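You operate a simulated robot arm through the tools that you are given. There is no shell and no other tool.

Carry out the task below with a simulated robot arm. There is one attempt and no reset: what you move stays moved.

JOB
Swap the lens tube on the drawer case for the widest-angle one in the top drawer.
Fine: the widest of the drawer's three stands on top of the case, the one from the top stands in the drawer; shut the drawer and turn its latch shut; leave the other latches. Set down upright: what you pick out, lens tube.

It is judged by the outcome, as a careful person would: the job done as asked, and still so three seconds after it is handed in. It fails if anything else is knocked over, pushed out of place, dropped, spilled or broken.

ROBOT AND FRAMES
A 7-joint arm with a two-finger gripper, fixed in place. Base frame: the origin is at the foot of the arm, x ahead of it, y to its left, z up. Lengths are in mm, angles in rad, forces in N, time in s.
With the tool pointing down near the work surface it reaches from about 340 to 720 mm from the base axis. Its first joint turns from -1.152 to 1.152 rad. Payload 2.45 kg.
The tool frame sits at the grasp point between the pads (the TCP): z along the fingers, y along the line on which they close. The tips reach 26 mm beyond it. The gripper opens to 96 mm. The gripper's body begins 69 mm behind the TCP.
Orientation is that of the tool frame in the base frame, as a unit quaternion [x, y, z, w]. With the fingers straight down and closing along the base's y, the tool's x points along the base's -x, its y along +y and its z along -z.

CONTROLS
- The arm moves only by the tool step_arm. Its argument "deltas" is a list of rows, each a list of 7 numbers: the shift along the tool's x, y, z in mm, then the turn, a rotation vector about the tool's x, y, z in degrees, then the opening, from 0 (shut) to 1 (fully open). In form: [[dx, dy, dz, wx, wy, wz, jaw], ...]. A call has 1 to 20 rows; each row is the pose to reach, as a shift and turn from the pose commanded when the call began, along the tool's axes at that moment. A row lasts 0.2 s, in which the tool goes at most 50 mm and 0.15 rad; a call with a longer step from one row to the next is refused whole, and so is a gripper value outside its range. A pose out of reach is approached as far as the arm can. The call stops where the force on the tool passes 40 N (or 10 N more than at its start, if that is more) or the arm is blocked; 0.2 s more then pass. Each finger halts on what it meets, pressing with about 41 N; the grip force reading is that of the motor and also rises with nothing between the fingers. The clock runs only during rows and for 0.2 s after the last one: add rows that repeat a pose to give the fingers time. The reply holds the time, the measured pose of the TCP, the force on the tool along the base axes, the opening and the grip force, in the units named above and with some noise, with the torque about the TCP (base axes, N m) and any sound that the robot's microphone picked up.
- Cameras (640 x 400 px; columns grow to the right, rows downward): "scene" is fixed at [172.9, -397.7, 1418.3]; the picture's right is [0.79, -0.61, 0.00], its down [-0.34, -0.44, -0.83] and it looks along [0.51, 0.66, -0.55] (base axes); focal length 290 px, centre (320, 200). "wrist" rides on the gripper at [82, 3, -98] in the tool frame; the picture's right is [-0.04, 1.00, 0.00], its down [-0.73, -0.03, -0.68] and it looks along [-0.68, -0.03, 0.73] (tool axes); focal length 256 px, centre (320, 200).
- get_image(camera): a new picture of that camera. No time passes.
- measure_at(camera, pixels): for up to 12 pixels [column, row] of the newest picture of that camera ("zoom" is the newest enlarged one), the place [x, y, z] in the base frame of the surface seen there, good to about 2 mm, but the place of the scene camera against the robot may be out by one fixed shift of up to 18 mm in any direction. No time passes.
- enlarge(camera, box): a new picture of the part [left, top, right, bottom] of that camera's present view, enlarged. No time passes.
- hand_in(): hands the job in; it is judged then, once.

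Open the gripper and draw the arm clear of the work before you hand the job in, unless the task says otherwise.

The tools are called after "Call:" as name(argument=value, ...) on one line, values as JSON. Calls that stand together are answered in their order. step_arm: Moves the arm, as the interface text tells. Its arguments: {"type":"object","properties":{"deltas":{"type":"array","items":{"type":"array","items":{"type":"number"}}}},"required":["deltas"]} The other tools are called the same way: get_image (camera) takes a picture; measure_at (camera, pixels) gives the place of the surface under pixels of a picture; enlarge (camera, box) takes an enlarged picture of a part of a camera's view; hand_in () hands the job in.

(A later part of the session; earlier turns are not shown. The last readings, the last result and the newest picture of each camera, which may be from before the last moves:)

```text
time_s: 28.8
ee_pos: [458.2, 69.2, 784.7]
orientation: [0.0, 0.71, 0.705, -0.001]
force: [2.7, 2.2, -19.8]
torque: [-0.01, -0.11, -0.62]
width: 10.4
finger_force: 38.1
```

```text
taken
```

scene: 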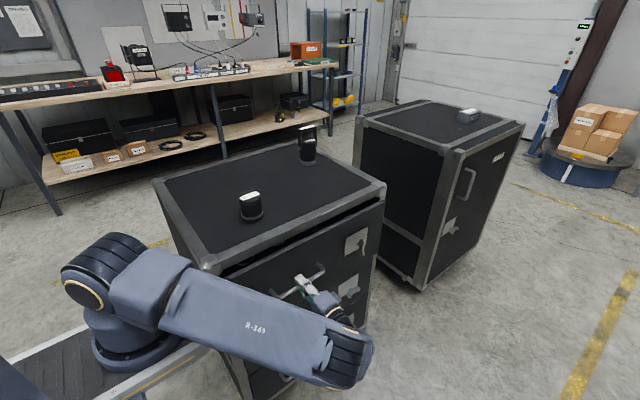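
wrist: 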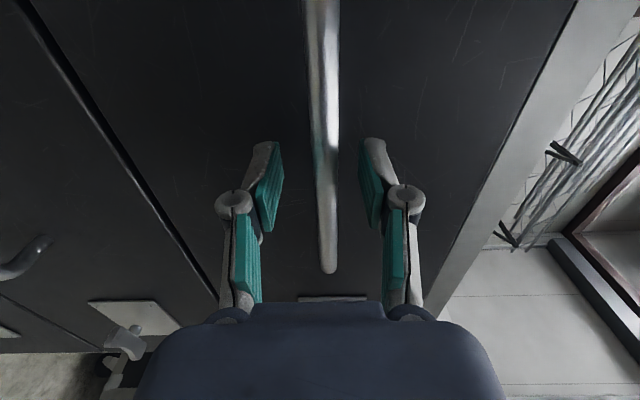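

The drawer is sliding out, with a gap now visible at its top edge. I'll continue pulling gently so its contents don't shift, with a small correction downward.

Call:
step_arm(deltas=[[0, -1.5, -5, 0, 0, 0, 0], [0, -1.5, -13, 0, 0, 0, 0], [0, -1.5, -23, 0, 0, 0, 0], [0, -1.5, -33, 0, 0, 0, 0], [0, -1.5, -43, 0, 0, 0, 0], [0, -1.5, -53, 0, 0, 0, 0], [0, -1.5, -63, 0, 0, 0, 0], [0, -1.5, -72, 0, 0, 0, 0], [0, -1.5, -78, 0, 0, 0, 0], [0, -1.5, -80, 0, 0, 0, 0]])

Call:
get_image(camera="scene")

Call:
get_image(camera="wrist")

```text
time_s: 31.0
ee_pos: [460.1, -10.5, 785.1]
orientation: [-0.001, 0.708, 0.706, -0.001]
force: [-5.4, 1.6, -25.8]
torque: [-0.01, 0.04, 0.34]
width: 10.6
finger_force: 38.1
```

```text
taken
```

scene: 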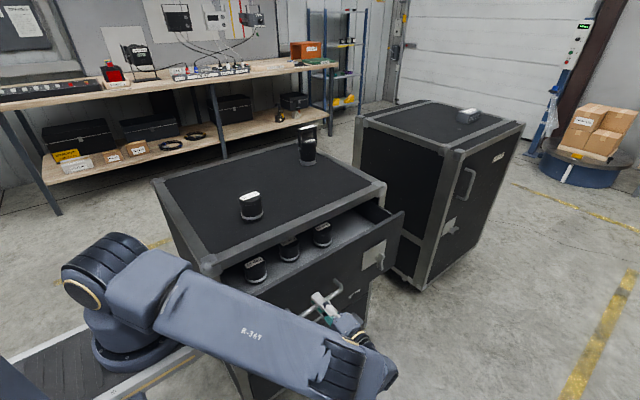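

```text
taken
```

wrist: 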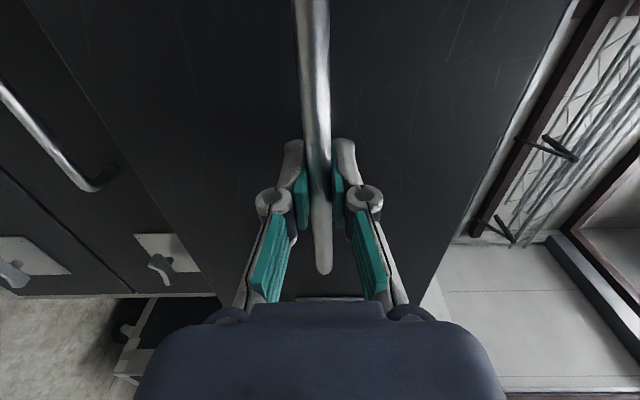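

The drawer is open about 100 mm and three tubes stand in it. I'll enlarge the view to read their labels and see how much further to pull.

Call:
enlarge(camera="scene", box=[230, 215, 350, 295])

Call:
measure_at(camera="scene", pixels=[[254, 262], [288, 241], [321, 228], [305, 258], [360, 228], [280, 280], [398, 212], [256, 280], [290, 258], [322, 244]])

```text
5.00 times, centred on (290, 255) of scene
```

zoom: 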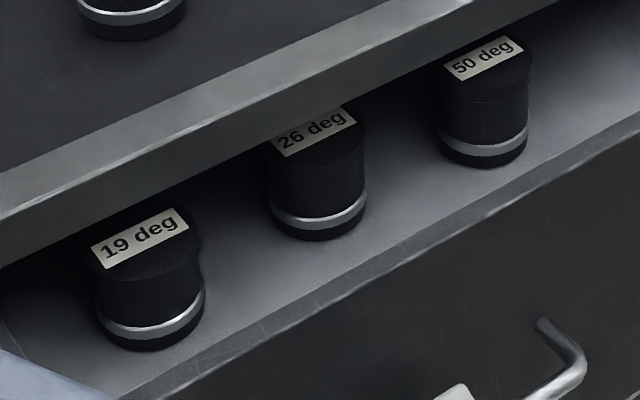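

```text
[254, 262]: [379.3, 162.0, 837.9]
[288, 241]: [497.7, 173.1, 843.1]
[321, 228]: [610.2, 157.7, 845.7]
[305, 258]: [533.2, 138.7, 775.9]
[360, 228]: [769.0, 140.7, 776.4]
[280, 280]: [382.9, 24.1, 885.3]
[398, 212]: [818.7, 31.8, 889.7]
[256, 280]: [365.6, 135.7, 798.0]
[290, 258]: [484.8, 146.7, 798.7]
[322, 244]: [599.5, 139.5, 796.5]
```

The labels read 19, 26 and 50 deg, so the widest is 50 deg, the rightmost, at about (602, 165). The tubes are still close to the case rim, so I'll pull the drawer further out, trimming the vertical bias.

Call:
step_arm(deltas=[[0, -1, -3, 0, 0, 0, 0], [0, -2, -8, 0, 0, 0, 0], [0, -2.5, -16, 0, 0, 0, 0], [0, -2.5, -26, 0, 0, 0, 0], [0, -2.5, -36, 0, 0, 0, 0], [0, -2.5, -46, 0, 0, 0, 0], [0, -2.5, -56, 0, 0, 0, 0], [0, -2.5, -66, 0, 0, 0, 0], [0, -2.5, -76, 0, 0, 0, 0], [0, -2.5, -84, 0, 0, 0, 0], [0, -2.5, -88, 0, 0, 0, 0], [0, -2.5, -90, 0, 0, 0, 0]])

Call:
get_image(camera="scene")

```text
time_s: 33.6
ee_pos: [459.0, -100.0, 784.6]
orientation: [0.0, 0.705, 0.709, 0.0]
force: [-9.9, 1.9, 17.6]
torque: [0.05, 0.12, 0.49]
width: 10.4
finger_force: 37.9
```

```text
taken
```

scene: 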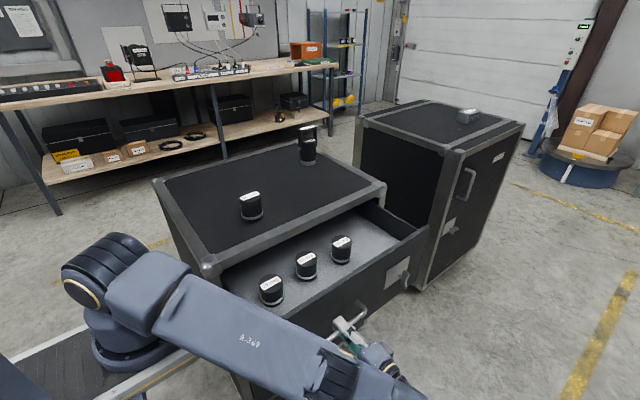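

The drawer is about 190 mm open and slides freely. I'll pull a little further for clearance, then release the handle.

Call:
step_arm(deltas=[[-0.5, 1, -3, 0, 0, 0, 0], [-0.5, 1, -10, 0, 0, 0, 0], [-0.5, 1, -20, 0, 0, 0, 0], [-0.5, 1, -30, 0, 0, 0, 0], [-0.5, 1, -40, 0, 0, 0, 0], [-0.5, 1, -47, 0, 0, 0, 0], [-0.5, 1, -50, 0, 0, 0, 0]])

Call:
get_image(camera="scene")

```text
time_s: 35.2
ee_pos: [459.1, -150.5, 783.4]
orientation: [-0.002, 0.705, 0.709, 0.0]
force: [-10.9, 0.8, 26.7]
torque: [0.0, 0.06, 0.08]
width: 10.8
finger_force: 37.9
```

```text
taken
```

scene: 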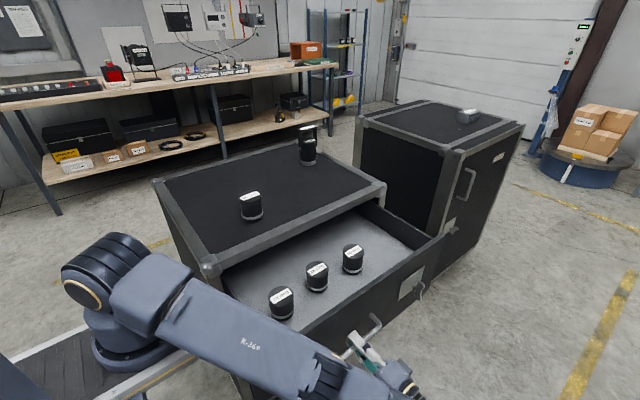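

The drawer is about 238 mm open with all tubes upright. I'll release the handle and back straight off about 45 mm.

Call:
step_arm(deltas=[[0, 1, 0, 0, 0, 0, 0], [0, 1, 0, 0, 0, 0, 0.2], [0, 1, 0, 0, 0, 0, 0.35], [0, 1, 0, 0, 0, 0, 0.45], [0, 1, 0, 0, 0, 0, 0.45], [0, 1, -10, 0, 0, 0, 0.45], [0, 1, -25, 0, 0, 0, 0.45], [0, 1, -45, 0, 0, 0, 0.45], [0, 1, -45, 0, 0, 0, 0.45]])

Call:
get_image(camera="scene")

Call:
get_image(camera="wrist")

```text
time_s: 37.2
ee_pos: [451.4, -172.4, 794.5]
orientation: [0.001, 0.708, 0.707, 0.001]
force: [-0.1, -0.3, -0.4]
torque: [0.0, -0.05, -0.01]
width: 43.0
finger_force: 0.1
out of reach, approached as far as the arm can: row 6, 7, 8, 9
```

```text
taken
```

scene: 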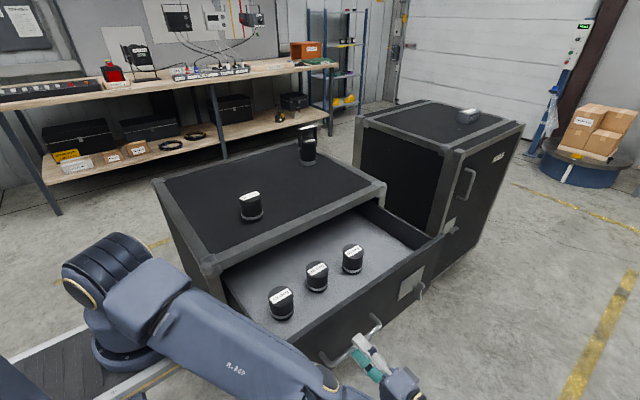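

```text
taken
```

wrist: 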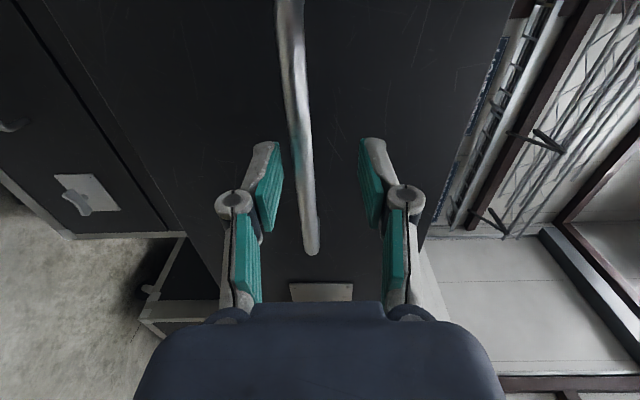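

The arm hit its reach limit with the tips still around the handle at y≈-150. I'll slide left along the bar, which brings the wrist nearer the base, then back off.

Call:
step_arm(deltas=[[10, -3, 0, 0, 0, 0, 0.45], [20, -5, 0, 0, 0, 0, 0.45], [30, -7, 0, 0, 0, 0, 0.45], [42, -8, 0, 0, 0, 0, 0.45], [42, -8, -8, 0, 0, 0, 0.45], [42, -8, -18, 0, 0, 0, 0.45], [42, -8, -28, 0, 0, 0, 0.45], [42, -8, -38, 0, 0, 0, 0.45], [42, -8, -38, 0, 0, 0, 0.45]])

Call:
get_image(camera="wrist")

```text
time_s: 39.2
ee_pos: [407.3, -191.0, 786.1]
orientation: [0.001, 0.708, 0.707, 0.001]
force: [-0.5, 0.3, -0.6]
torque: [-0.01, -0.02, -0.01]
width: 43.3
finger_force: 0.1
out of reach, approached as far as the arm can: row 7, 8, 9
```

```text
taken
```

wrist: 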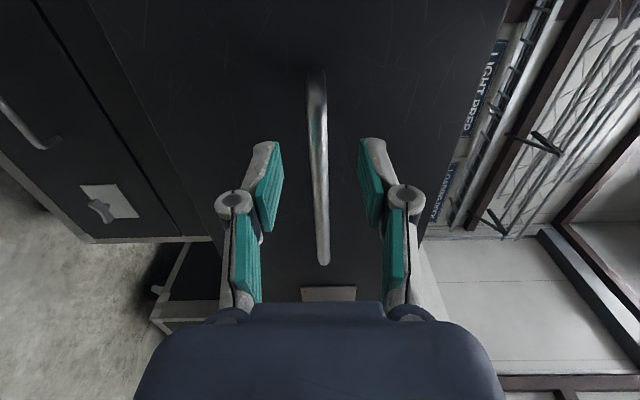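

Call:
measure_at(camera="wrist", pixels=[[315, 120], [318, 160], [320, 200], [322, 240], [265, 150], [370, 150], [270, 170]])

```text
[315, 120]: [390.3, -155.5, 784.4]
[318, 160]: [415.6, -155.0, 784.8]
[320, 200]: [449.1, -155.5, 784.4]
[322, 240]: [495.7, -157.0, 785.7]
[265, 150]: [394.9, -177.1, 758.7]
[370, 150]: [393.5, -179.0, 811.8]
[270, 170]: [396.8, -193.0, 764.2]
```

The bar's front is at y≈-155.5 and the fingertips are at about -165 or further out, so they are clear. I'll lift away while moving further out.

Call:
step_arm(deltas=[[8, 3, -2, 0, 0, 0, 0.45], [14, 10, -8, 0, 0, 0, 0.45], [20, 22, -16, 0, 0, 0, 0.45], [20, 45, -25, 0, 0, 0, 0.45], [20, 85, -28, 0, 0, 0, 0.6], [20, 130, -28, 0, 0, 0, 0.7], [20, 175, -28, 0, 0, 0, 0.7], [20, 220, -28, 0, 0, 0, 0.7], [20, 220, -28, 0, 0, 0, 0.7]])

Call:
get_image(camera="scene")

```text
time_s: 41.2
ee_pos: [384.7, -204.8, 1001.5]
orientation: [0.001, 0.708, 0.706, 0.0]
force: [0.8, 0.6, -0.7]
torque: [-0.01, 0.0, 0.01]
width: 67.1
finger_force: 0.1
out of reach, approached as far as the arm can: row 3, 4, 5, 6, 7, 8, 9
```

```text
taken
```

scene: 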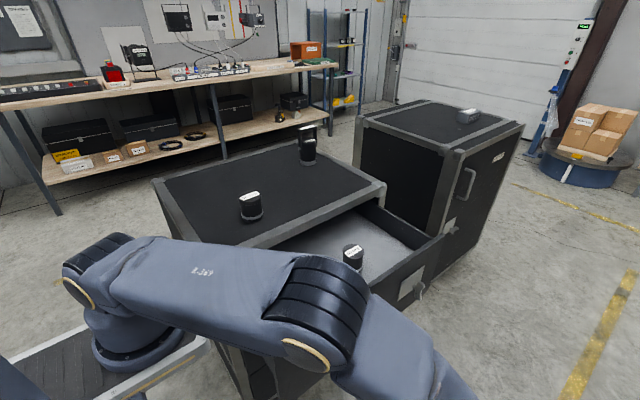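

The arm is clear above the drawer. I'll rotate back to tool-down while moving over the drawer to view the tubes with the wrist camera.

Call:
step_arm(deltas=[[-10.5, 5.4, 15.9, 8.18, 0, 0, 0.7], [-20.9, 10.7, 31.8, 16.36, 0, 0, 0.7], [-31.4, 16.1, 47.7, 24.55, 0, 0, 0.7], [-41.8, 21.5, 63.6, 32.73, 0, 0, 0.7], [-52.3, 26.8, 79.5, 40.91, 0, 0, 0.7], [-62.7, 32.2, 95.5, 49.09, 0, 0, 0.7], [-73.2, 37.5, 111.4, 57.27, 0, 0, 0.7], [-83.6, 42.9, 127.3, 65.45, 0, 0, 0.7], [-94.1, 48.3, 143.2, 73.64, 0, 0, 0.7], [-104.5, 53.6, 159.1, 81.82, 0, 0, 0.7], [-115, 59, 175, 90, 0, 0, 0.7], [-115, 59, 175, 90, 0, 0, 0.7]])

Call:
get_image(camera="wrist")

Call:
get_image(camera="scene")

```text
time_s: 43.8
ee_pos: [502.8, -31.7, 1062.6]
orientation: [0.0, 1.0, 0.0, 0.001]
force: [-0.7, 0.0, 0.2]
torque: [-0.03, 0.03, 0.01]
width: 67.2
finger_force: 0.0
```

```text
taken
```

wrist: 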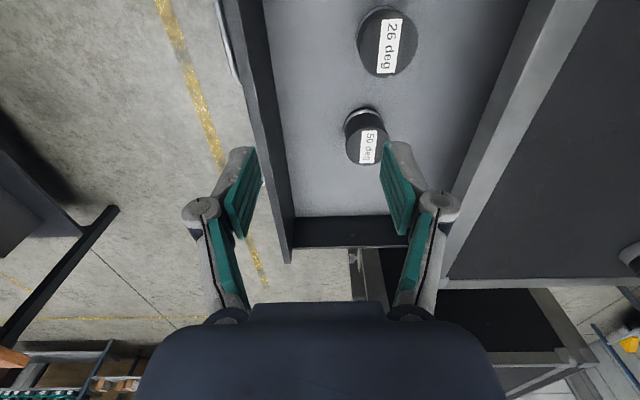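

```text
taken
```

scene: 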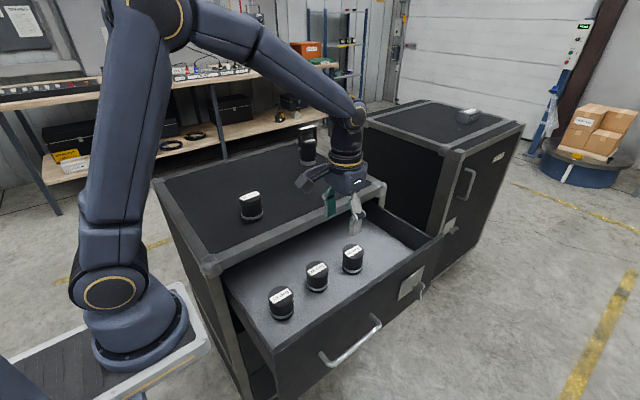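

The wrist view shows "26 deg" at (388,45) and "50 deg" at (367,143). I'll enlarge and measure the 50 deg tube's top and base.

Call:
enlarge(camera="wrist", box=[310, 80, 430, 190])

Call:
measure_at(camera="zoom", pixels=[[190, 320], [320, 290], [250, 170], [250, 260], [220, 300], [390, 290], [310, 245], [305, 350], [305, 435], [200, 390], [400, 400], [310, 330]])

Call:
measure_at(camera="wrist", pixels=[[388, 45], [367, 143], [320, 180], [320, 100], [500, 100], [290, 200], [345, 215], [445, 265], [430, 180]])

```text
3.64 times, centred on (370, 135) of wrist
```

zoom: 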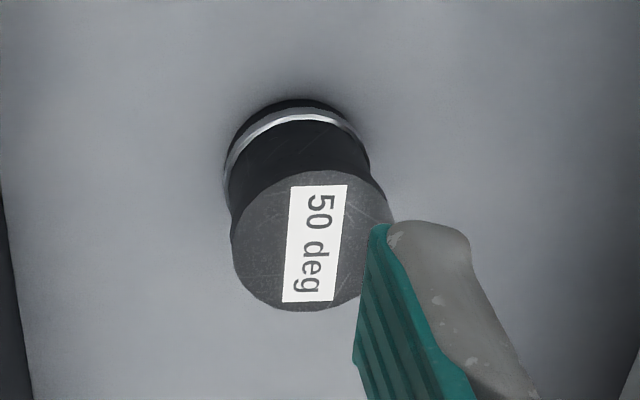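

```text
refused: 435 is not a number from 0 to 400
```

```text
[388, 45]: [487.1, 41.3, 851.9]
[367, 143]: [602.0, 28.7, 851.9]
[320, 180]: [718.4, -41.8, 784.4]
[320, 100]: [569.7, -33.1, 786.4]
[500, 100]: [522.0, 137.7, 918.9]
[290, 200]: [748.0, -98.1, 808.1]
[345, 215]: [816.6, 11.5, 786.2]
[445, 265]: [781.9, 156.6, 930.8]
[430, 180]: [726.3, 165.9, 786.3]
```

Call:
measure_at(camera="zoom", pixels=[[236, 250], [250, 200], [300, 175], [365, 190], [383, 210], [300, 305], [260, 295], [350, 295], [240, 155], [300, 110], [365, 160], [300, 95]])

```text
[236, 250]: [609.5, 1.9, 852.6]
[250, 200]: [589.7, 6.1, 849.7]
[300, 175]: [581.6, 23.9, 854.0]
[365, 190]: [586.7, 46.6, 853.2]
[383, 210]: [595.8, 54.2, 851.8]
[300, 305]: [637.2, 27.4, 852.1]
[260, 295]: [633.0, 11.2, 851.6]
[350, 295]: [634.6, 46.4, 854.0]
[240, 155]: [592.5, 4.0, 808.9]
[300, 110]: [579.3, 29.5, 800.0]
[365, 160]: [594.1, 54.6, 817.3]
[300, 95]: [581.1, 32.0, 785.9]
```

The 50 deg tube's top centre is at about (609.5, 28.5), with a diameter of about 56 mm, its top at z=852 and the floor at 785.5. I'll open fully, centre above it, and descend to a check height.

Call:
step_arm(deltas=[[-36, 20, 0, 0, 0, 0, 1], [-71, 40, 0, 0, 0, 0, 1], [-106.7, 60.2, 0, 0, 0, 0, 1], [-106.7, 60.2, 40, 0, 0, 0, 1], [-106.7, 60.2, 80, 0, 0, 0, 1], [-106.7, 60.2, 120, 0, 0, 0, 1], [-106.7, 60.2, 145, 0, 0, 0, 1], [-106.7, 60.2, 145, 0, 0, 0, 1]])

Call:
get_image(camera="wrist")

Call:
get_image(camera="scene")

```text
time_s: 45.6
ee_pos: [607.4, 25.2, 916.1]
orientation: [-0.001, 1.0, 0.0, 0.0]
force: [0.2, -0.5, -0.5]
torque: [-0.02, 0.0, 0.03]
width: 96.1
finger_force: 0.0
```

```text
taken
```

wrist: 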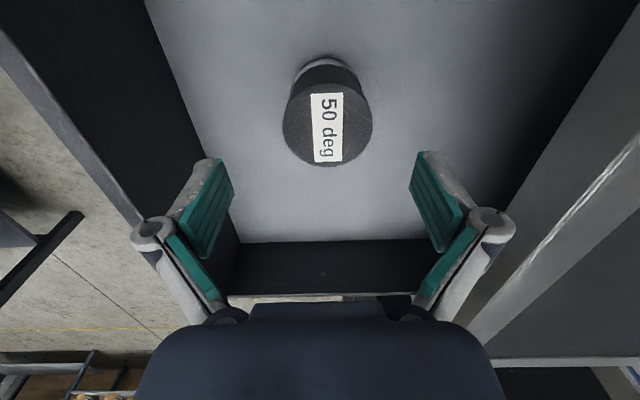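

```text
taken
```

scene: 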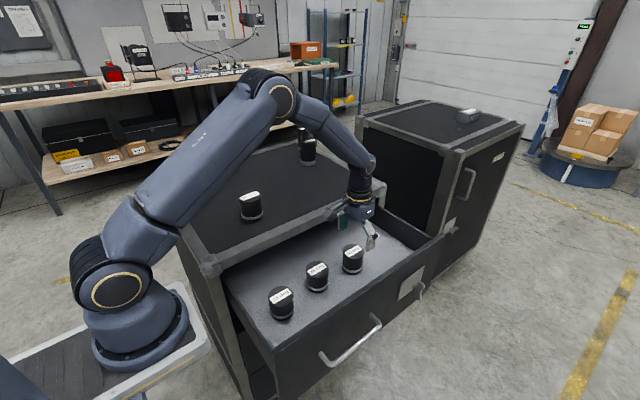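

Call:
measure_at(camera="wrist", pixels=[[327, 70], [327, 163], [285, 115], [371, 120], [327, 115], [330, 58], [300, 90], [360, 90], [230, 200], [425, 200]])

```text
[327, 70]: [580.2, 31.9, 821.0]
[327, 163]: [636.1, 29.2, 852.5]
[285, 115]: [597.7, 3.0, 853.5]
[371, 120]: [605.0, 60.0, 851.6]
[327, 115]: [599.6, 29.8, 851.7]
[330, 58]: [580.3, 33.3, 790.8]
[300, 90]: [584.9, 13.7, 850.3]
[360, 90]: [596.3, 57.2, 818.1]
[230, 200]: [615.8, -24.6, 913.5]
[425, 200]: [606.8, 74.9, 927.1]
```

The tube's centre is at about (609, 30.5), so I'll shift +5 mm in y and +2 mm in x, then descend to z≈825.

Call:
step_arm(deltas=[[-2, 5, 0, 0, 0, 0, 1], [-2, 5, 20, 0, 0, 0, 1], [-2, 5, 40, 0, 0, 0, 1], [-2, 5, 60, 0, 0, 0, 1], [-2, 5, 78, 0, 0, 0, 1], [-2, 5, 91, 0, 0, 0, 1], [-2, 5, 91, 0, 0, 0, 1]])

Call:
get_image(camera="wrist")

```text
time_s: 47.2
ee_pos: [612.4, 34.2, 824.9]
orientation: [0.0, 1.0, 0.001, 0.0]
force: [-0.4, 0.6, -1.0]
torque: [0.04, -0.03, -0.02]
width: 96.1
finger_force: 0.0
```

```text
taken
```

wrist: 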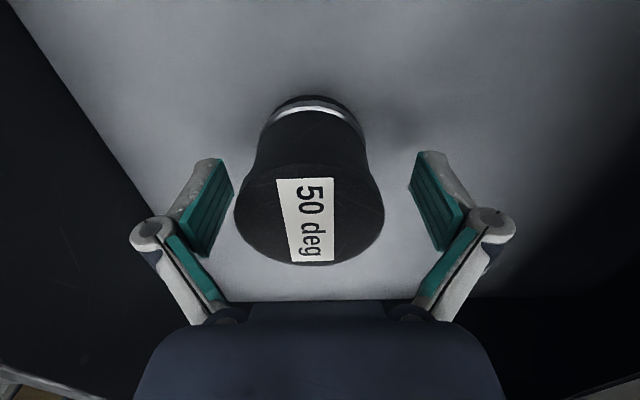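

The readout now shows (612, 34) and the tube appears left of centre, at column 309 against 322. I'll re-measure it before correcting.

Call:
measure_at(camera="wrist", pixels=[[237, 210], [381, 210], [309, 263], [309, 170], [310, 215], [260, 140], [366, 140], [222, 190], [420, 190]])

```text
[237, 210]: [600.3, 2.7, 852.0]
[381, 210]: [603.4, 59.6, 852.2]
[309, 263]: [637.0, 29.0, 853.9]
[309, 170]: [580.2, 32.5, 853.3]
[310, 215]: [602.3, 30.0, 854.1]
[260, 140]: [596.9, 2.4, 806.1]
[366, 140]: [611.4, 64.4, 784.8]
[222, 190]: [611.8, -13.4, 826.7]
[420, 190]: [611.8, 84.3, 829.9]
```

The tube's centre is (608.6, 31) and the pad centre is (612, 35.4). I'll shift by (-3, -4.3) and close.

Call:
step_arm(deltas=[[3, -4.3, 0, 0, 0, 0, 1], [3, -4.3, 0, 0, 0, 0, 1], [3, -4.3, 0, 0, 0, 0, 0.75], [3, -4.3, 0, 0, 0, 0, 0.6], [3, -4.3, 0, 0, 0, 0, 0.5], [3, -4.3, 0, 0, 0, 0, 0.4], [3, -4.3, 0, 0, 0, 0, 0.4]])

Call:
get_image(camera="wrist")

```text
time_s: 48.8
ee_pos: [609.4, 30.3, 825.9]
orientation: [0.0, 1.0, 0.0, 0.0]
force: [-1.7, -0.1, 1.5]
torque: [-0.12, 0.06, 0.02]
width: 58.1
finger_force: 41.1
```

```text
taken
```

wrist: 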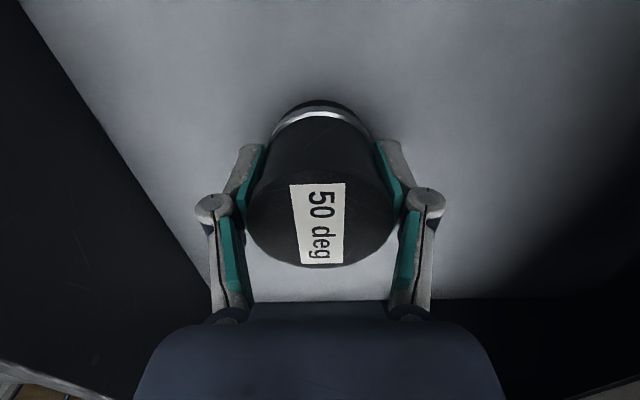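

The grip is firm at 58.1 mm and 41 N. I'll lift a little to check the hold.

Call:
step_arm(deltas=[[0, 0, -5, 0, 0, 0, 0.4], [0, 0, -15, 0, 0, 0, 0.4], [0, 0, -30, 0, 0, 0, 0.4], [0, 0, -30, 0, 0, 0, 0.4]])

Call:
get_image(camera="wrist")

```text
time_s: 49.8
ee_pos: [608.6, 27.7, 856.3]
orientation: [-0.001, 1.0, 0.0, 0.0]
force: [-0.4, -1.0, -2.7]
torque: [0.04, 0.01, 0.01]
width: 57.7
finger_force: 40.8
```

```text
taken
```

wrist: 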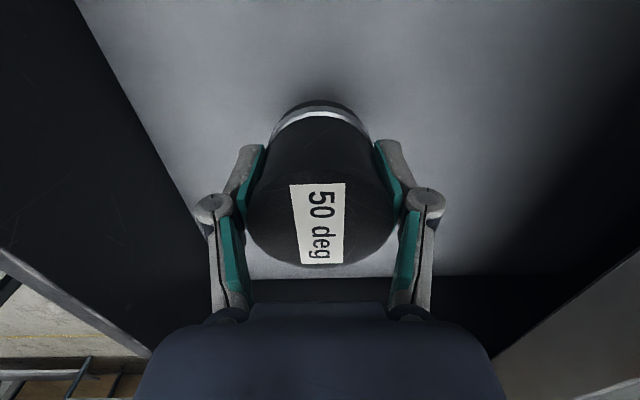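

The tube is held securely, with about 2.7 N of weight, and its bottom is about 40 mm below the TCP. I'll lift it clear and carry it over the case top to about (560, 230), away from the 36 deg tube and the lamp.

Call:
step_arm(deltas=[[0, 0, -30, 0, 0, 0, 0.4], [0, 0, -65, 0, 0, 0, 0.4], [0, 0, -105, 0, 0, 0, 0.4], [0, 0, -145, 0, 0, 0, 0.4], [0, 0, -175, 0, 0, 0, 0.4], [5, 20, -180, 0, 0, 0, 0.4], [15, 60, -180, 0, 0, 0, 0.4], [25, 100, -180, 0, 0, 0, 0.4], [35, 140, -180, 0, 0, 0, 0.4], [45, 180, -180, 0, 0, 0, 0.4], [49, 202, -180, 0, 0, 0, 0.4], [49, 202, -180, 0, 0, 0, 0.4]])

Call:
get_image(camera="wrist")

Call:
get_image(camera="scene")

```text
time_s: 52.4
ee_pos: [561.4, 232.7, 1037.0]
orientation: [0.0, 1.0, 0.0, 0.0]
force: [1.0, -0.4, -1.8]
torque: [0.02, -0.01, -0.01]
width: 57.9
finger_force: 41.1
```

```text
taken
```

wrist: 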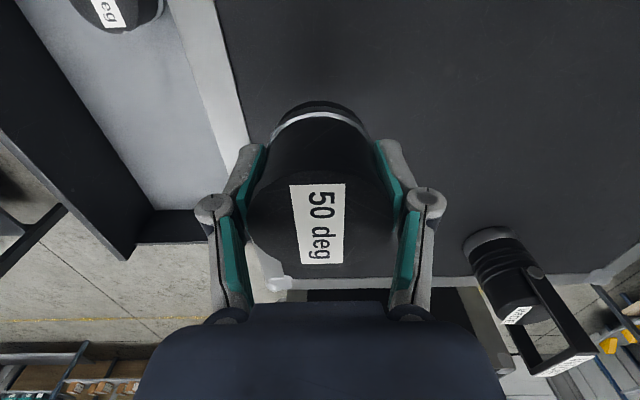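

```text
taken
```

scene: 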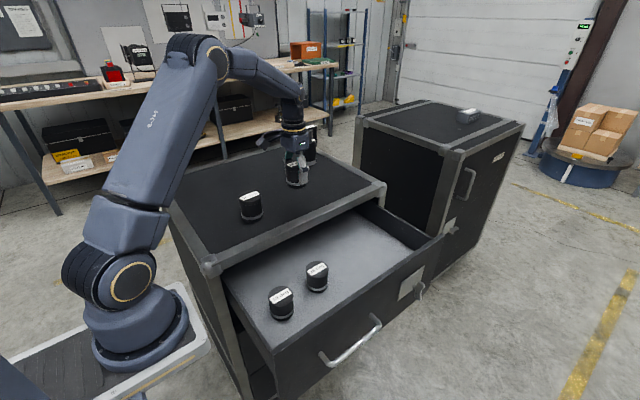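

The area below is clear. I'll lower to just above the surface, then down gently until contact.

Call:
step_arm(deltas=[[0, 0, 25, 0, 0, 0, 0.4], [0, 0, 45, 0, 0, 0, 0.4], [0, 0, 58, 0, 0, 0, 0.4], [0, 0, 61, 0, 0, 0, 0.4], [0, 0, 63, 0, 0, 0, 0.4], [0, 0, 64, 0, 0, 0, 0.4], [0, 0, 65, 0, 0, 0, 0.4]])

Call:
get_image(camera="wrist")

```text
time_s: 54.0
ee_pos: [558.5, 231.3, 972.1]
orientation: [0.0, 1.0, 0.0, 0.0]
force: [-0.9, -0.7, 3.1]
torque: [-0.12, 0.15, -0.01]
width: 58.2
finger_force: 40.9
```

```text
taken
```

wrist: 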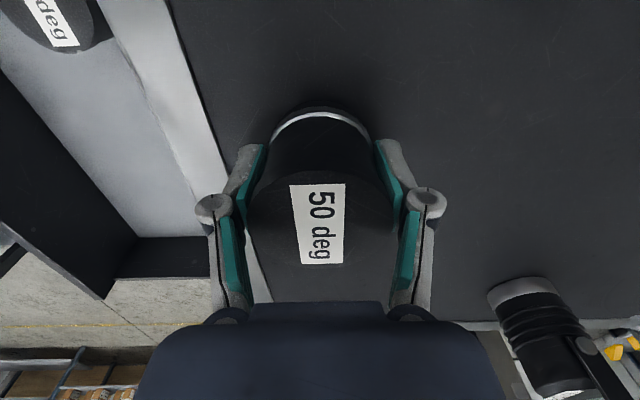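

The vertical force changed from -2.7 to +3.1 N, so the tube is resting on the case. I'll open the fingers and rise straight up.

Call:
step_arm(deltas=[[0, 0, 0, 0, 0, 0, 0.55], [0, 0, 0, 0, 0, 0, 0.65], [0, 0, 0, 0, 0, 0, 0.8], [0, 0, 0, 0, 0, 0, 0.95], [0, 0, 0, 0, 0, 0, 1], [0, 0, -5, 0, 0, 0, 1], [0, 0, -25, 0, 0, 0, 1], [0, 0, -60, 0, 0, 0, 1], [0, 0, -100, 0, 0, 0, 1], [0, 0, -120, 0, 0, 0, 1]])

Call:
get_image(camera="wrist")

Call:
get_image(camera="scene")

```text
time_s: 56.2
ee_pos: [559.7, 231.1, 1090.4]
orientation: [0.0, 1.0, 0.001, 0.0]
force: [0.1, 0.5, -0.1]
torque: [0.0, 0.0, 0.03]
width: 95.9
finger_force: 0.0
```

```text
taken
```

wrist: 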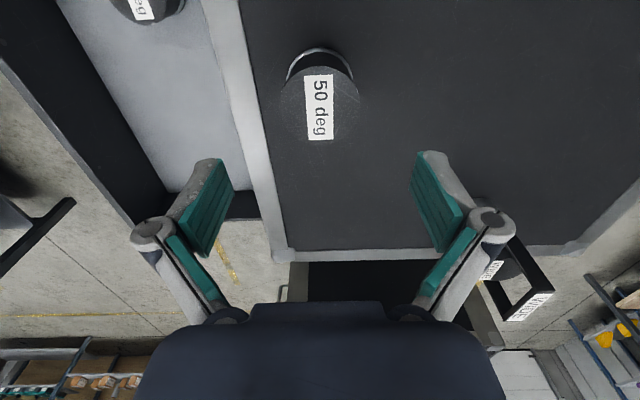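

```text
taken
```

scene: 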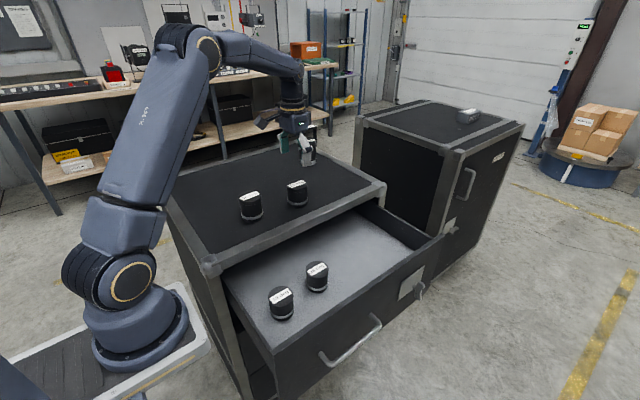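

The 50 deg tube stands upright at about (297,193) in the scene view. Now I'll move over the 36 deg tube.

Call:
step_arm(deltas=[[40, 2, 0, 0, 0, 0, 1], [80, 3, 0, 0, 0, 0, 1], [120, 5, 0, 0, 0, 0, 1], [148, 6, 0, 0, 0, 0, 1], [148, 6, 0, 0, 0, 0, 1]])

Call:
get_image(camera="wrist")

```text
time_s: 57.4
ee_pos: [407.8, 236.6, 1091.2]
orientation: [0.0, 1.0, 0.0, 0.0]
force: [0.6, -0.8, 0.0]
torque: [0.0, 0.05, 0.0]
width: 96.0
finger_force: 0.1
```

```text
taken
```

wrist: 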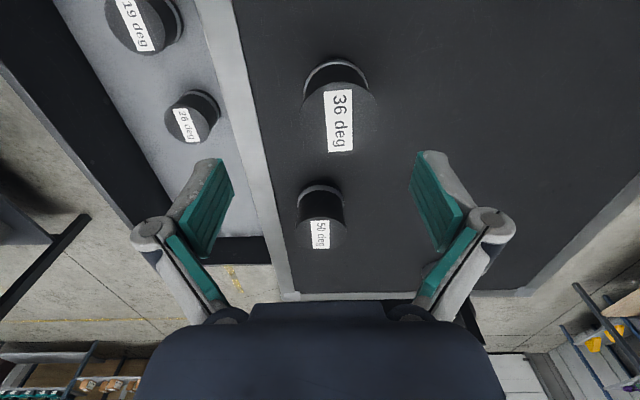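

Call:
enlarge(camera="wrist", box=[270, 40, 410, 170])

Call:
measure_at(camera="wrist", pixels=[[306, 115], [376, 115], [341, 85], [341, 150], [341, 115], [310, 75], [365, 75], [337, 58], [280, 100], [420, 100]])

```text
3.08 times, centred on (340, 105) of wrist
```

zoom: 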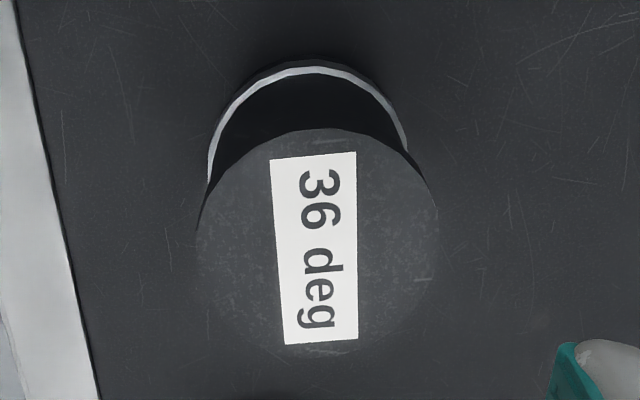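

```text
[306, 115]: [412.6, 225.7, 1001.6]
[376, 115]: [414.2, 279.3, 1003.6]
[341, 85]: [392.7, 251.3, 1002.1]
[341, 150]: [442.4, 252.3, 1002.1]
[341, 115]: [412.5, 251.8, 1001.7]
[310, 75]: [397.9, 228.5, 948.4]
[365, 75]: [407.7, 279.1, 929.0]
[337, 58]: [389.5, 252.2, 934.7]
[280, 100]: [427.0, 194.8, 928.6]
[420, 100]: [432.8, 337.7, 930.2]
```

Call:
measure_at(camera="zoom", pixels=[[202, 235], [432, 235], [318, 133], [318, 350], [212, 180], [405, 150], [310, 70], [310, 350], [215, 200], [400, 130]])

```text
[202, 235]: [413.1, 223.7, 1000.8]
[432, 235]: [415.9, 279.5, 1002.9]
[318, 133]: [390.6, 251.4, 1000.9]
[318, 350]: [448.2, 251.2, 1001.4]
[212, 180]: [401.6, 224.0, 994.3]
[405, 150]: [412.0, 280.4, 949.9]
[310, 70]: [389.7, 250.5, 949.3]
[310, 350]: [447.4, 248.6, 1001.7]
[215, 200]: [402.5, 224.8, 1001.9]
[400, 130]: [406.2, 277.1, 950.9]
```

The 36 deg tube's centre is (419.4, 251.5), with a diameter of about 57 mm and its top at 1002. I'll centre above it and descend to z≈972.

Call:
step_arm(deltas=[[-11.6, 14.9, 0, 0, 0, 0, 1], [-11.6, 14.9, 0, 0, 0, 0, 1], [-11.6, 14.9, 35, 0, 0, 0, 1], [-11.6, 14.9, 70, 0, 0, 0, 1], [-11.6, 14.9, 100, 0, 0, 0, 1], [-11.6, 14.9, 119, 0, 0, 0, 1], [-11.6, 14.9, 119, 0, 0, 0, 1]])

Call:
get_image(camera="wrist")

Call:
measure_at(camera="wrist", pixels=[[222, 190], [420, 190], [240, 210], [395, 210], [318, 262], [318, 170]])

```text
time_s: 59.0
ee_pos: [424.1, 252.7, 971.9]
orientation: [0.001, 1.0, 0.0, 0.0]
force: [-0.3, 0.3, -0.4]
torque: [0.01, 0.04, 0.0]
width: 96.2
finger_force: 0.0
```

```text
taken
```

wrist: 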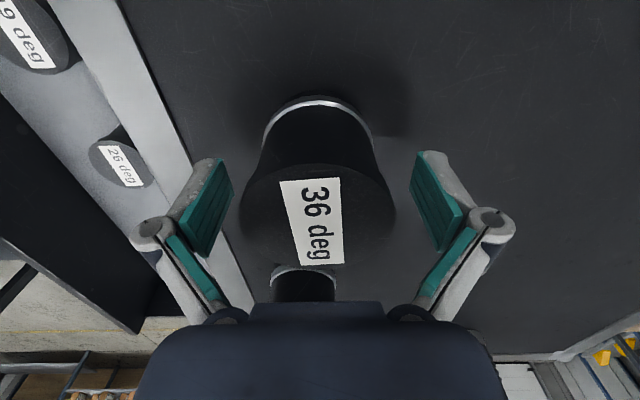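

```text
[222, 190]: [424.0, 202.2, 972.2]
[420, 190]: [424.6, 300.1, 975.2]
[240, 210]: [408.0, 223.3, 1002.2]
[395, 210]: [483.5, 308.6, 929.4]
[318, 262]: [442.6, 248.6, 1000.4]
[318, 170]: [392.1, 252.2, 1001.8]
```

The y alignment is good (251.2 against 251.4), but x is about 4.5 mm too far. I'll correct that and close on the tube.

Call:
step_arm(deltas=[[4.5, 0, 0, 0, 0, 0, 1], [4.5, 0, 0, 0, 0, 0, 1], [4.5, 0, 0, 0, 0, 0, 0.75], [4.5, 0, 0, 0, 0, 0, 0.6], [4.5, 0, 0, 0, 0, 0, 0.5], [4.5, 0, 0, 0, 0, 0, 0.4], [4.5, 0, 0, 0, 0, 0, 0.4]])

Call:
get_image(camera="wrist")

```text
time_s: 60.6
ee_pos: [419.3, 250.8, 970.7]
orientation: [0.0, 1.0, 0.0, 0.0]
force: [-1.2, -1.6, 3.3]
torque: [-0.03, 0.07, 0.05]
width: 58.6
finger_force: 41.5
```

```text
taken
```

wrist: 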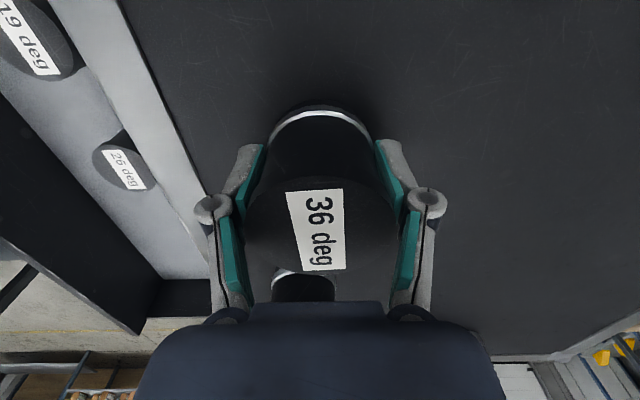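

The grip is good (58.6 mm, 41 N). I'll lift 80 mm and carry it across to above the vacated place in the drawer at (609, 30).

Call:
step_arm(deltas=[[0, 0, -8, 0, 0, 0, 0.4], [0, 0, -30, 0, 0, 0, 0.4], [0, 0, -60, 0, 0, 0, 0.4], [0, 0, -85, 0, 0, 0, 0.4], [-20, -22, -90, 0, 0, 0, 0.4], [-50, -58, -90, 0, 0, 0, 0.4], [-80, -93, -90, 0, 0, 0, 0.4], [-110, -128, -90, 0, 0, 0, 0.4], [-140, -163, -90, 0, 0, 0, 0.4], [-168, -196, -90, 0, 0, 0, 0.4], [-190, -221, -90, 0, 0, 0, 0.4], [-190, -221, -90, 0, 0, 0, 0.4]])

Call:
get_image(camera="wrist")

Call:
get_image(camera="scene")

```text
time_s: 63.2
ee_pos: [610.1, 32.0, 1059.4]
orientation: [0.0, 1.0, 0.0, 0.001]
force: [-0.1, 0.4, -3.4]
torque: [-0.01, -0.02, 0.01]
width: 58.1
finger_force: 41.4
```

```text
taken
```

wrist: 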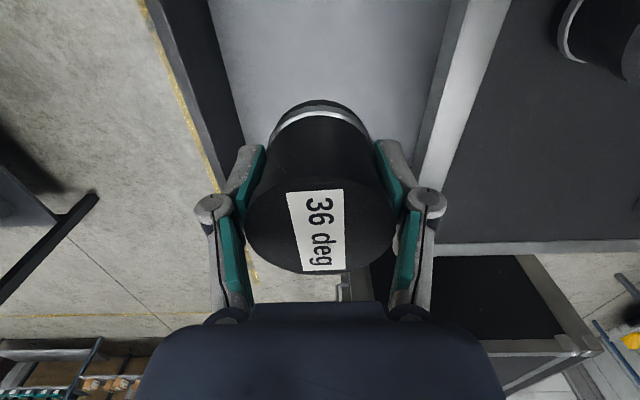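

```text
taken
```

scene: 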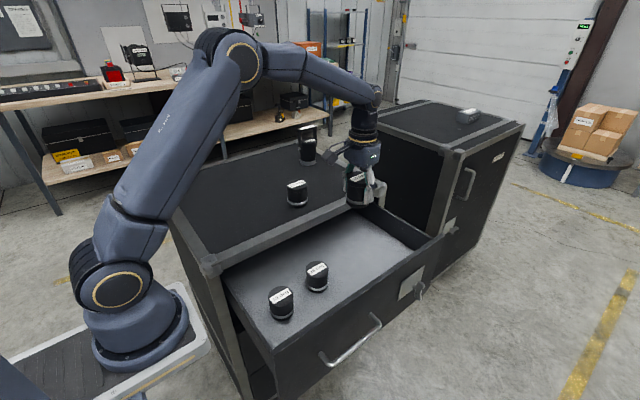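

The tube is above its place in the drawer. I'll lower to about 3 mm above the floor, then continue gently to contact.

Call:
step_arm(deltas=[[0, 0, 40, 0, 0, 0, 0.4], [0, 0, 80, 0, 0, 0, 0.4], [0, 0, 120, 0, 0, 0, 0.4], [0, 0, 160, 0, 0, 0, 0.4], [0, 0, 195, 0, 0, 0, 0.4], [0, 0, 218, 0, 0, 0, 0.4], [0, 0, 227, 0, 0, 0, 0.4], [0, 0, 229, 0, 0, 0, 0.4], [0, 0, 229, 0, 0, 0, 0.4]])

Call:
get_image(camera="wrist")

```text
time_s: 65.2
ee_pos: [607.2, 32.3, 833.2]
orientation: [0.0, 1.0, 0.0, -0.001]
force: [0.0, 0.4, -2.6]
torque: [0.01, -0.04, 0.02]
width: 58.5
finger_force: 41.4
```

```text
taken
```

wrist: 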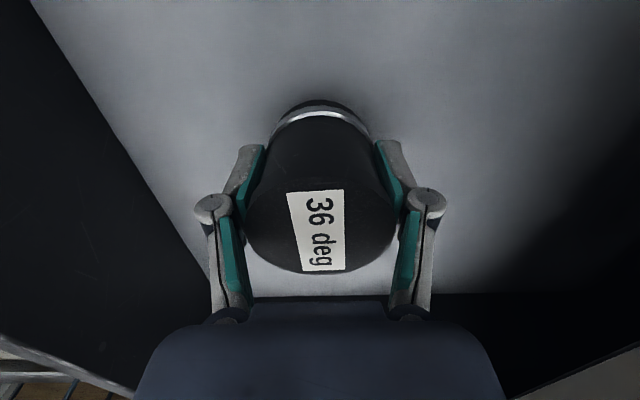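

There is no contact yet at z=833. I'll continue down in small steps.

Call:
step_arm(deltas=[[0, 0, 1.5, 0, 0, 0, 0.4], [0, 0, 3, 0, 0, 0, 0.4], [0, 0, 4, 0, 0, 0, 0.4], [0, 0, 4, 0, 0, 0, 0.4]])

```text
time_s: 66.2
ee_pos: [606.8, 29.7, 829.0]
orientation: [0.0, 1.0, -0.001, 0.0]
force: [-0.4, -0.4, -2.2]
torque: [0.02, 0.0, -0.01]
width: 58.4
finger_force: 40.9
```

Call:
step_arm(deltas=[[0, 0, 1, 0, 0, 0, 0.4], [0, 0, 2, 0, 0, 0, 0.4], [0, 0, 2, 0, 0, 0, 0.4]])

```text
time_s: 67.0
ee_pos: [608.0, 29.9, 826.7]
orientation: [0.0, 1.0, 0.0, 0.0]
force: [0.3, 0.1, -2.3]
torque: [-0.01, -0.03, 0.0]
width: 58.3
finger_force: 40.7
```

Still free at z=826.7, with only the tube's own weight showing. I'll take a few more 1 mm steps.

Call:
step_arm(deltas=[[0, 0, 0.7, 0, 0, 0, 0.4], [0, 0, 1.4, 0, 0, 0, 0.4], [0, 0, 1.4, 0, 0, 0, 0.4]])

```text
time_s: 67.8
ee_pos: [608.2, 30.4, 827.0]
orientation: [0.0, 1.0, 0.0, 0.0]
force: [-6.2, 0.6, 16.3]
torque: [0.02, 0.35, 0.05]
width: 58.4
finger_force: 40.8
```

There is contact at z≈826.5 with +16 N. I'll back off 0.7 mm, release, and rise straight up.

Call:
step_arm(deltas=[[0, 0, -0.7, 0, 0, 0, 0.4], [0, 0, -0.7, 0, 0, 0, 0.5], [0, 0, -0.7, 0, 0, 0, 0.6], [0, 0, -0.7, 0, 0, 0, 0.75], [0, 0, -0.7, 0, 0, 0, 0.9], [0, 0, -0.7, 0, 0, 0, 1], [0, 0, -0.7, 0, 0, 0, 1], [0, 0, -6, 0, 0, 0, 1], [0, 0, -25, 0, 0, 0, 1], [0, 0, -60, 0, 0, 0, 1], [0, 0, -105, 0, 0, 0, 1], [0, 0, -150, 0, 0, 0, 1], [0, 0, -190, 0, 0, 0, 1], [0, 0, -230, 0, 0, 0, 1]])

Call:
get_image(camera="wrist")

Call:
get_image(camera="scene")

```text
time_s: 70.8
ee_pos: [608.3, 29.1, 1055.2]
orientation: [0.0, 1.0, 0.0, -0.001]
force: [0.0, 0.6, 0.1]
torque: [-0.01, 0.0, 0.04]
width: 96.0
finger_force: 0.0
```

```text
taken
```

wrist: 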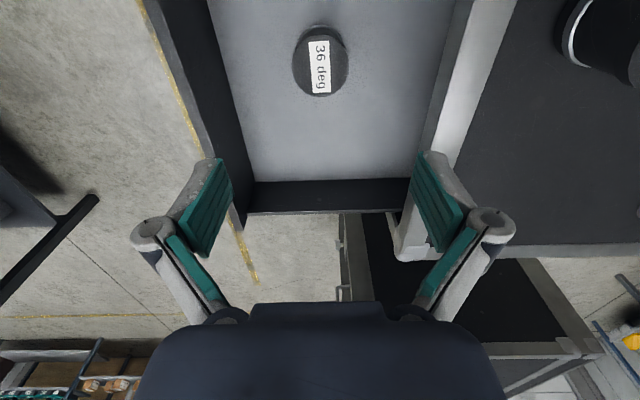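

```text
taken
```

scene: 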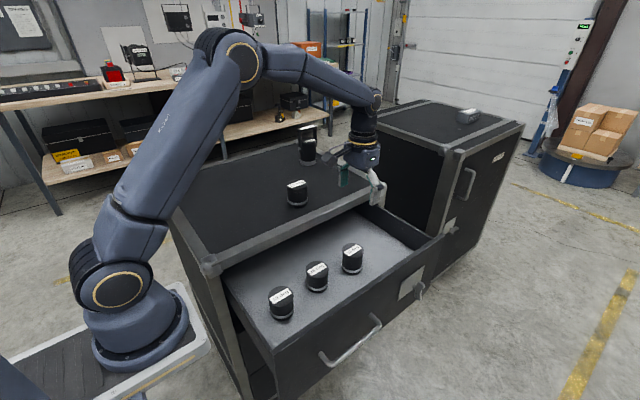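

Everything stands upright: 36, 26 and 19 in the drawer, and 50 on top. Now I'll close the fingers, move in front of the drawer at x≈540, and lower so the tips overlap the top of the drawer front for pushing.

Call:
step_arm(deltas=[[14, -40, 0, 0, 0, 0, 0.7], [28, -80, 0, 0, 0, 0, 0.4], [42, -120, 0, 0, 0, 0, 0.2], [55, -160, 0, 0, 0, 0, 0], [68, -199, 0, 0, 0, 0, 0], [68, -204, 40, 0, 0, 0, 0], [68, -204, 80, 0, 0, 0, 0], [68, -204, 120, 0, 0, 0, 0], [68, -204, 160, 0, 0, 0, 0], [68, -204, 175, 0, 0, 0, 0], [68, -204, 175, 0, 0, 0, 0]])

Call:
get_image(camera="wrist")

Call:
get_image(camera="scene")

```text
time_s: 73.2
ee_pos: [540.0, -174.6, 879.7]
orientation: [0.001, 1.0, 0.0, 0.001]
force: [0.2, 0.4, 0.2]
torque: [0.0, -0.02, -0.02]
width: 0.0
finger_force: 28.8
```

```text
taken
```

wrist: 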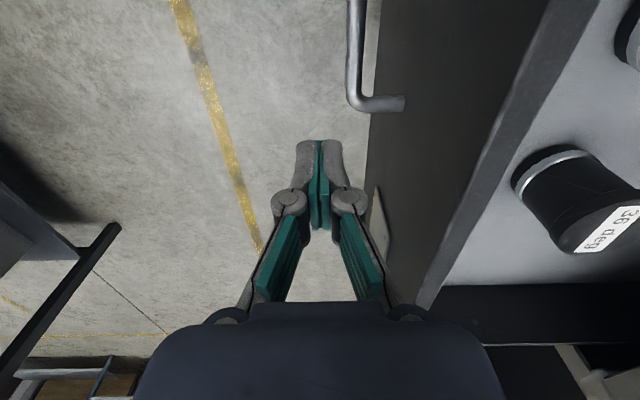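

```text
taken
```

scene: 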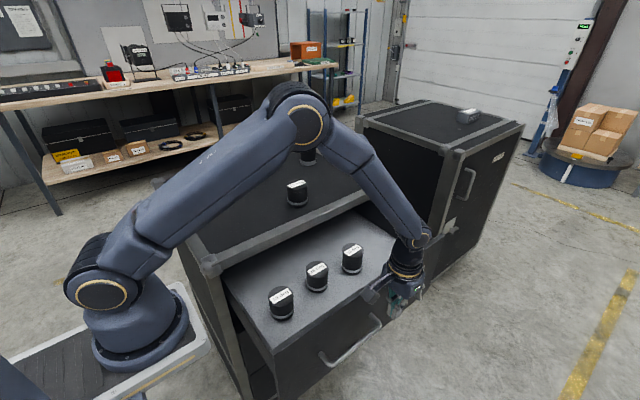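

With this orientation the finger linkages flare along y and would hit the case rim before the drawer shuts. I'll rotate the tool 90° about vertical so only the narrow 24 mm width faces the drawer.

Call:
step_arm(deltas=[[0, 0, 0, 0, 0, -8.2, 0], [0, 0, 0, 0, 0, -16.4, 0], [0, 0, 0, 0, 0, -24.5, 0], [0, 0, 0, 0, 0, -32.7, 0], [0, 0, 0, 0, 0, -40.9, 0], [0, 0, 0, 0, 0, -49.1, 0], [0, 0, 0, 0, 0, -57.3, 0], [0, 0, 0, 0, 0, -65.5, 0], [0, 0, 0, 0, 0, -73.6, 0], [0, 0, 0, 0, 0, -81.8, 0], [0, 0, 0, 0, 0, -90, 0], [0, 0, 0, 0, 0, -90, 0]])

Call:
get_image(camera="wrist")

```text
time_s: 75.8
ee_pos: [540.6, -172.0, 881.2]
orientation: [0.708, -0.707, -0.001, 0.0]
force: [-0.2, 0.3, 0.3]
torque: [-0.04, 0.01, -0.02]
width: 0.1
finger_force: 28.3
```

```text
taken
```

wrist: 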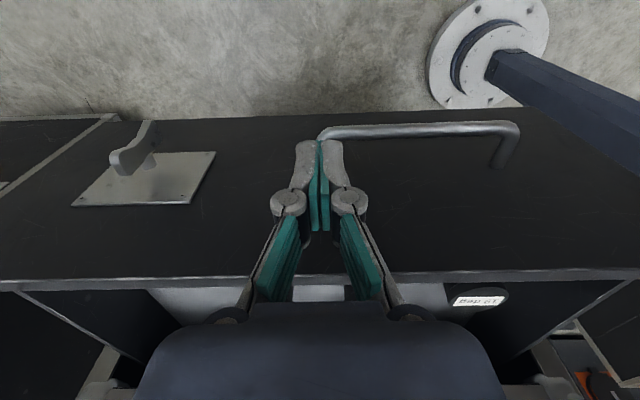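

Now the camera looks at the drawer front, whose top edge is near row 278. I'll measure it.

Call:
measure_at(camera="wrist", pixels=[[150, 270], [500, 265], [150, 283], [500, 275], [240, 230], [400, 200], [130, 160], [100, 395], [200, 290]])

```text
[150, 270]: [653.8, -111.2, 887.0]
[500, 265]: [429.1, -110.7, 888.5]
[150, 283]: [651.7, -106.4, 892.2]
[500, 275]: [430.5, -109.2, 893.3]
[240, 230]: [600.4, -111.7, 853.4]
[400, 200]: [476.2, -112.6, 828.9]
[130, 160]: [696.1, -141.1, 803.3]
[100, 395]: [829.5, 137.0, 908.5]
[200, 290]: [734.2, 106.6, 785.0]
```

The front face is at y≈-112 with its top at z≈892, and my tips reach down to z≈855. I'll push slowly along +y.

Call:
step_arm(deltas=[[-20, 0, 0, 0, 0, 0, 0], [-38, 0, 0, 0, 0, 0, 0], [-44, 0, 0, 0, 0, 0, 0], [-48, 0, 0, 0, 0, 0, 0], [-53, 0, 0, 0, 0, 0, 0], [-59, 0, 0, 0, 0, 0, 0], [-66, 0, 0, 0, 0, 0, 0], [-74, 0, 0, 0, 0, 0, 0], [-83, 0, 0, 0, 0, 0, 0], [-92, 0, 0, 0, 0, 0, 0], [-101, 0, 0, 0, 0, 0, 0], [-110, 0, 0, 0, 0, 0, 0], [-119, 0, 0, 0, 0, 0, 0], [-128, 0, 0, 0, 0, 0, 0], [-136, 0, 0, 0, 0, 0, 0], [-142, 0, 0, 0, 0, 0, 0], [-146, 0, 0, 0, 0, 0, 0], [-148, 0, 0, 0, 0, 0, 0]])

Call:
get_image(camera="scene")

Call:
get_image(camera="wrist")

```text
time_s: 79.6
ee_pos: [540.2, -25.3, 880.1]
orientation: [0.707, -0.707, 0.0, 0.001]
force: [-0.7, -2.1, -0.3]
torque: [0.01, -0.01, -0.02]
width: 0.0
finger_force: 29.0
```

```text
taken
```

scene: 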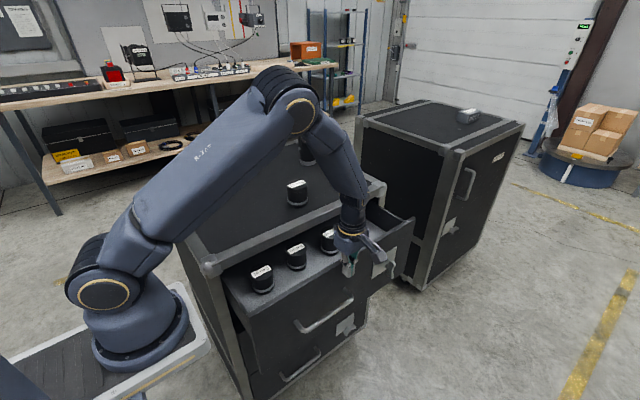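

```text
taken
```

wrist: 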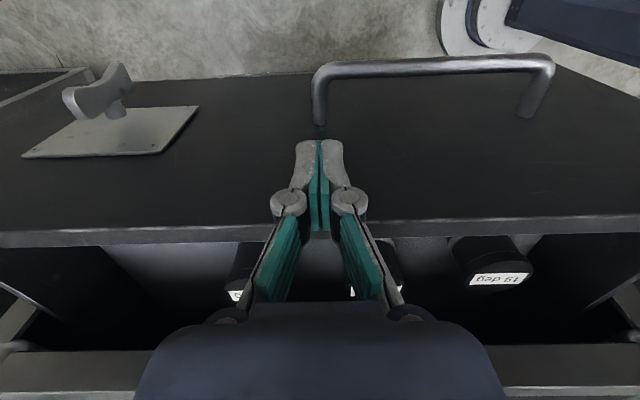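

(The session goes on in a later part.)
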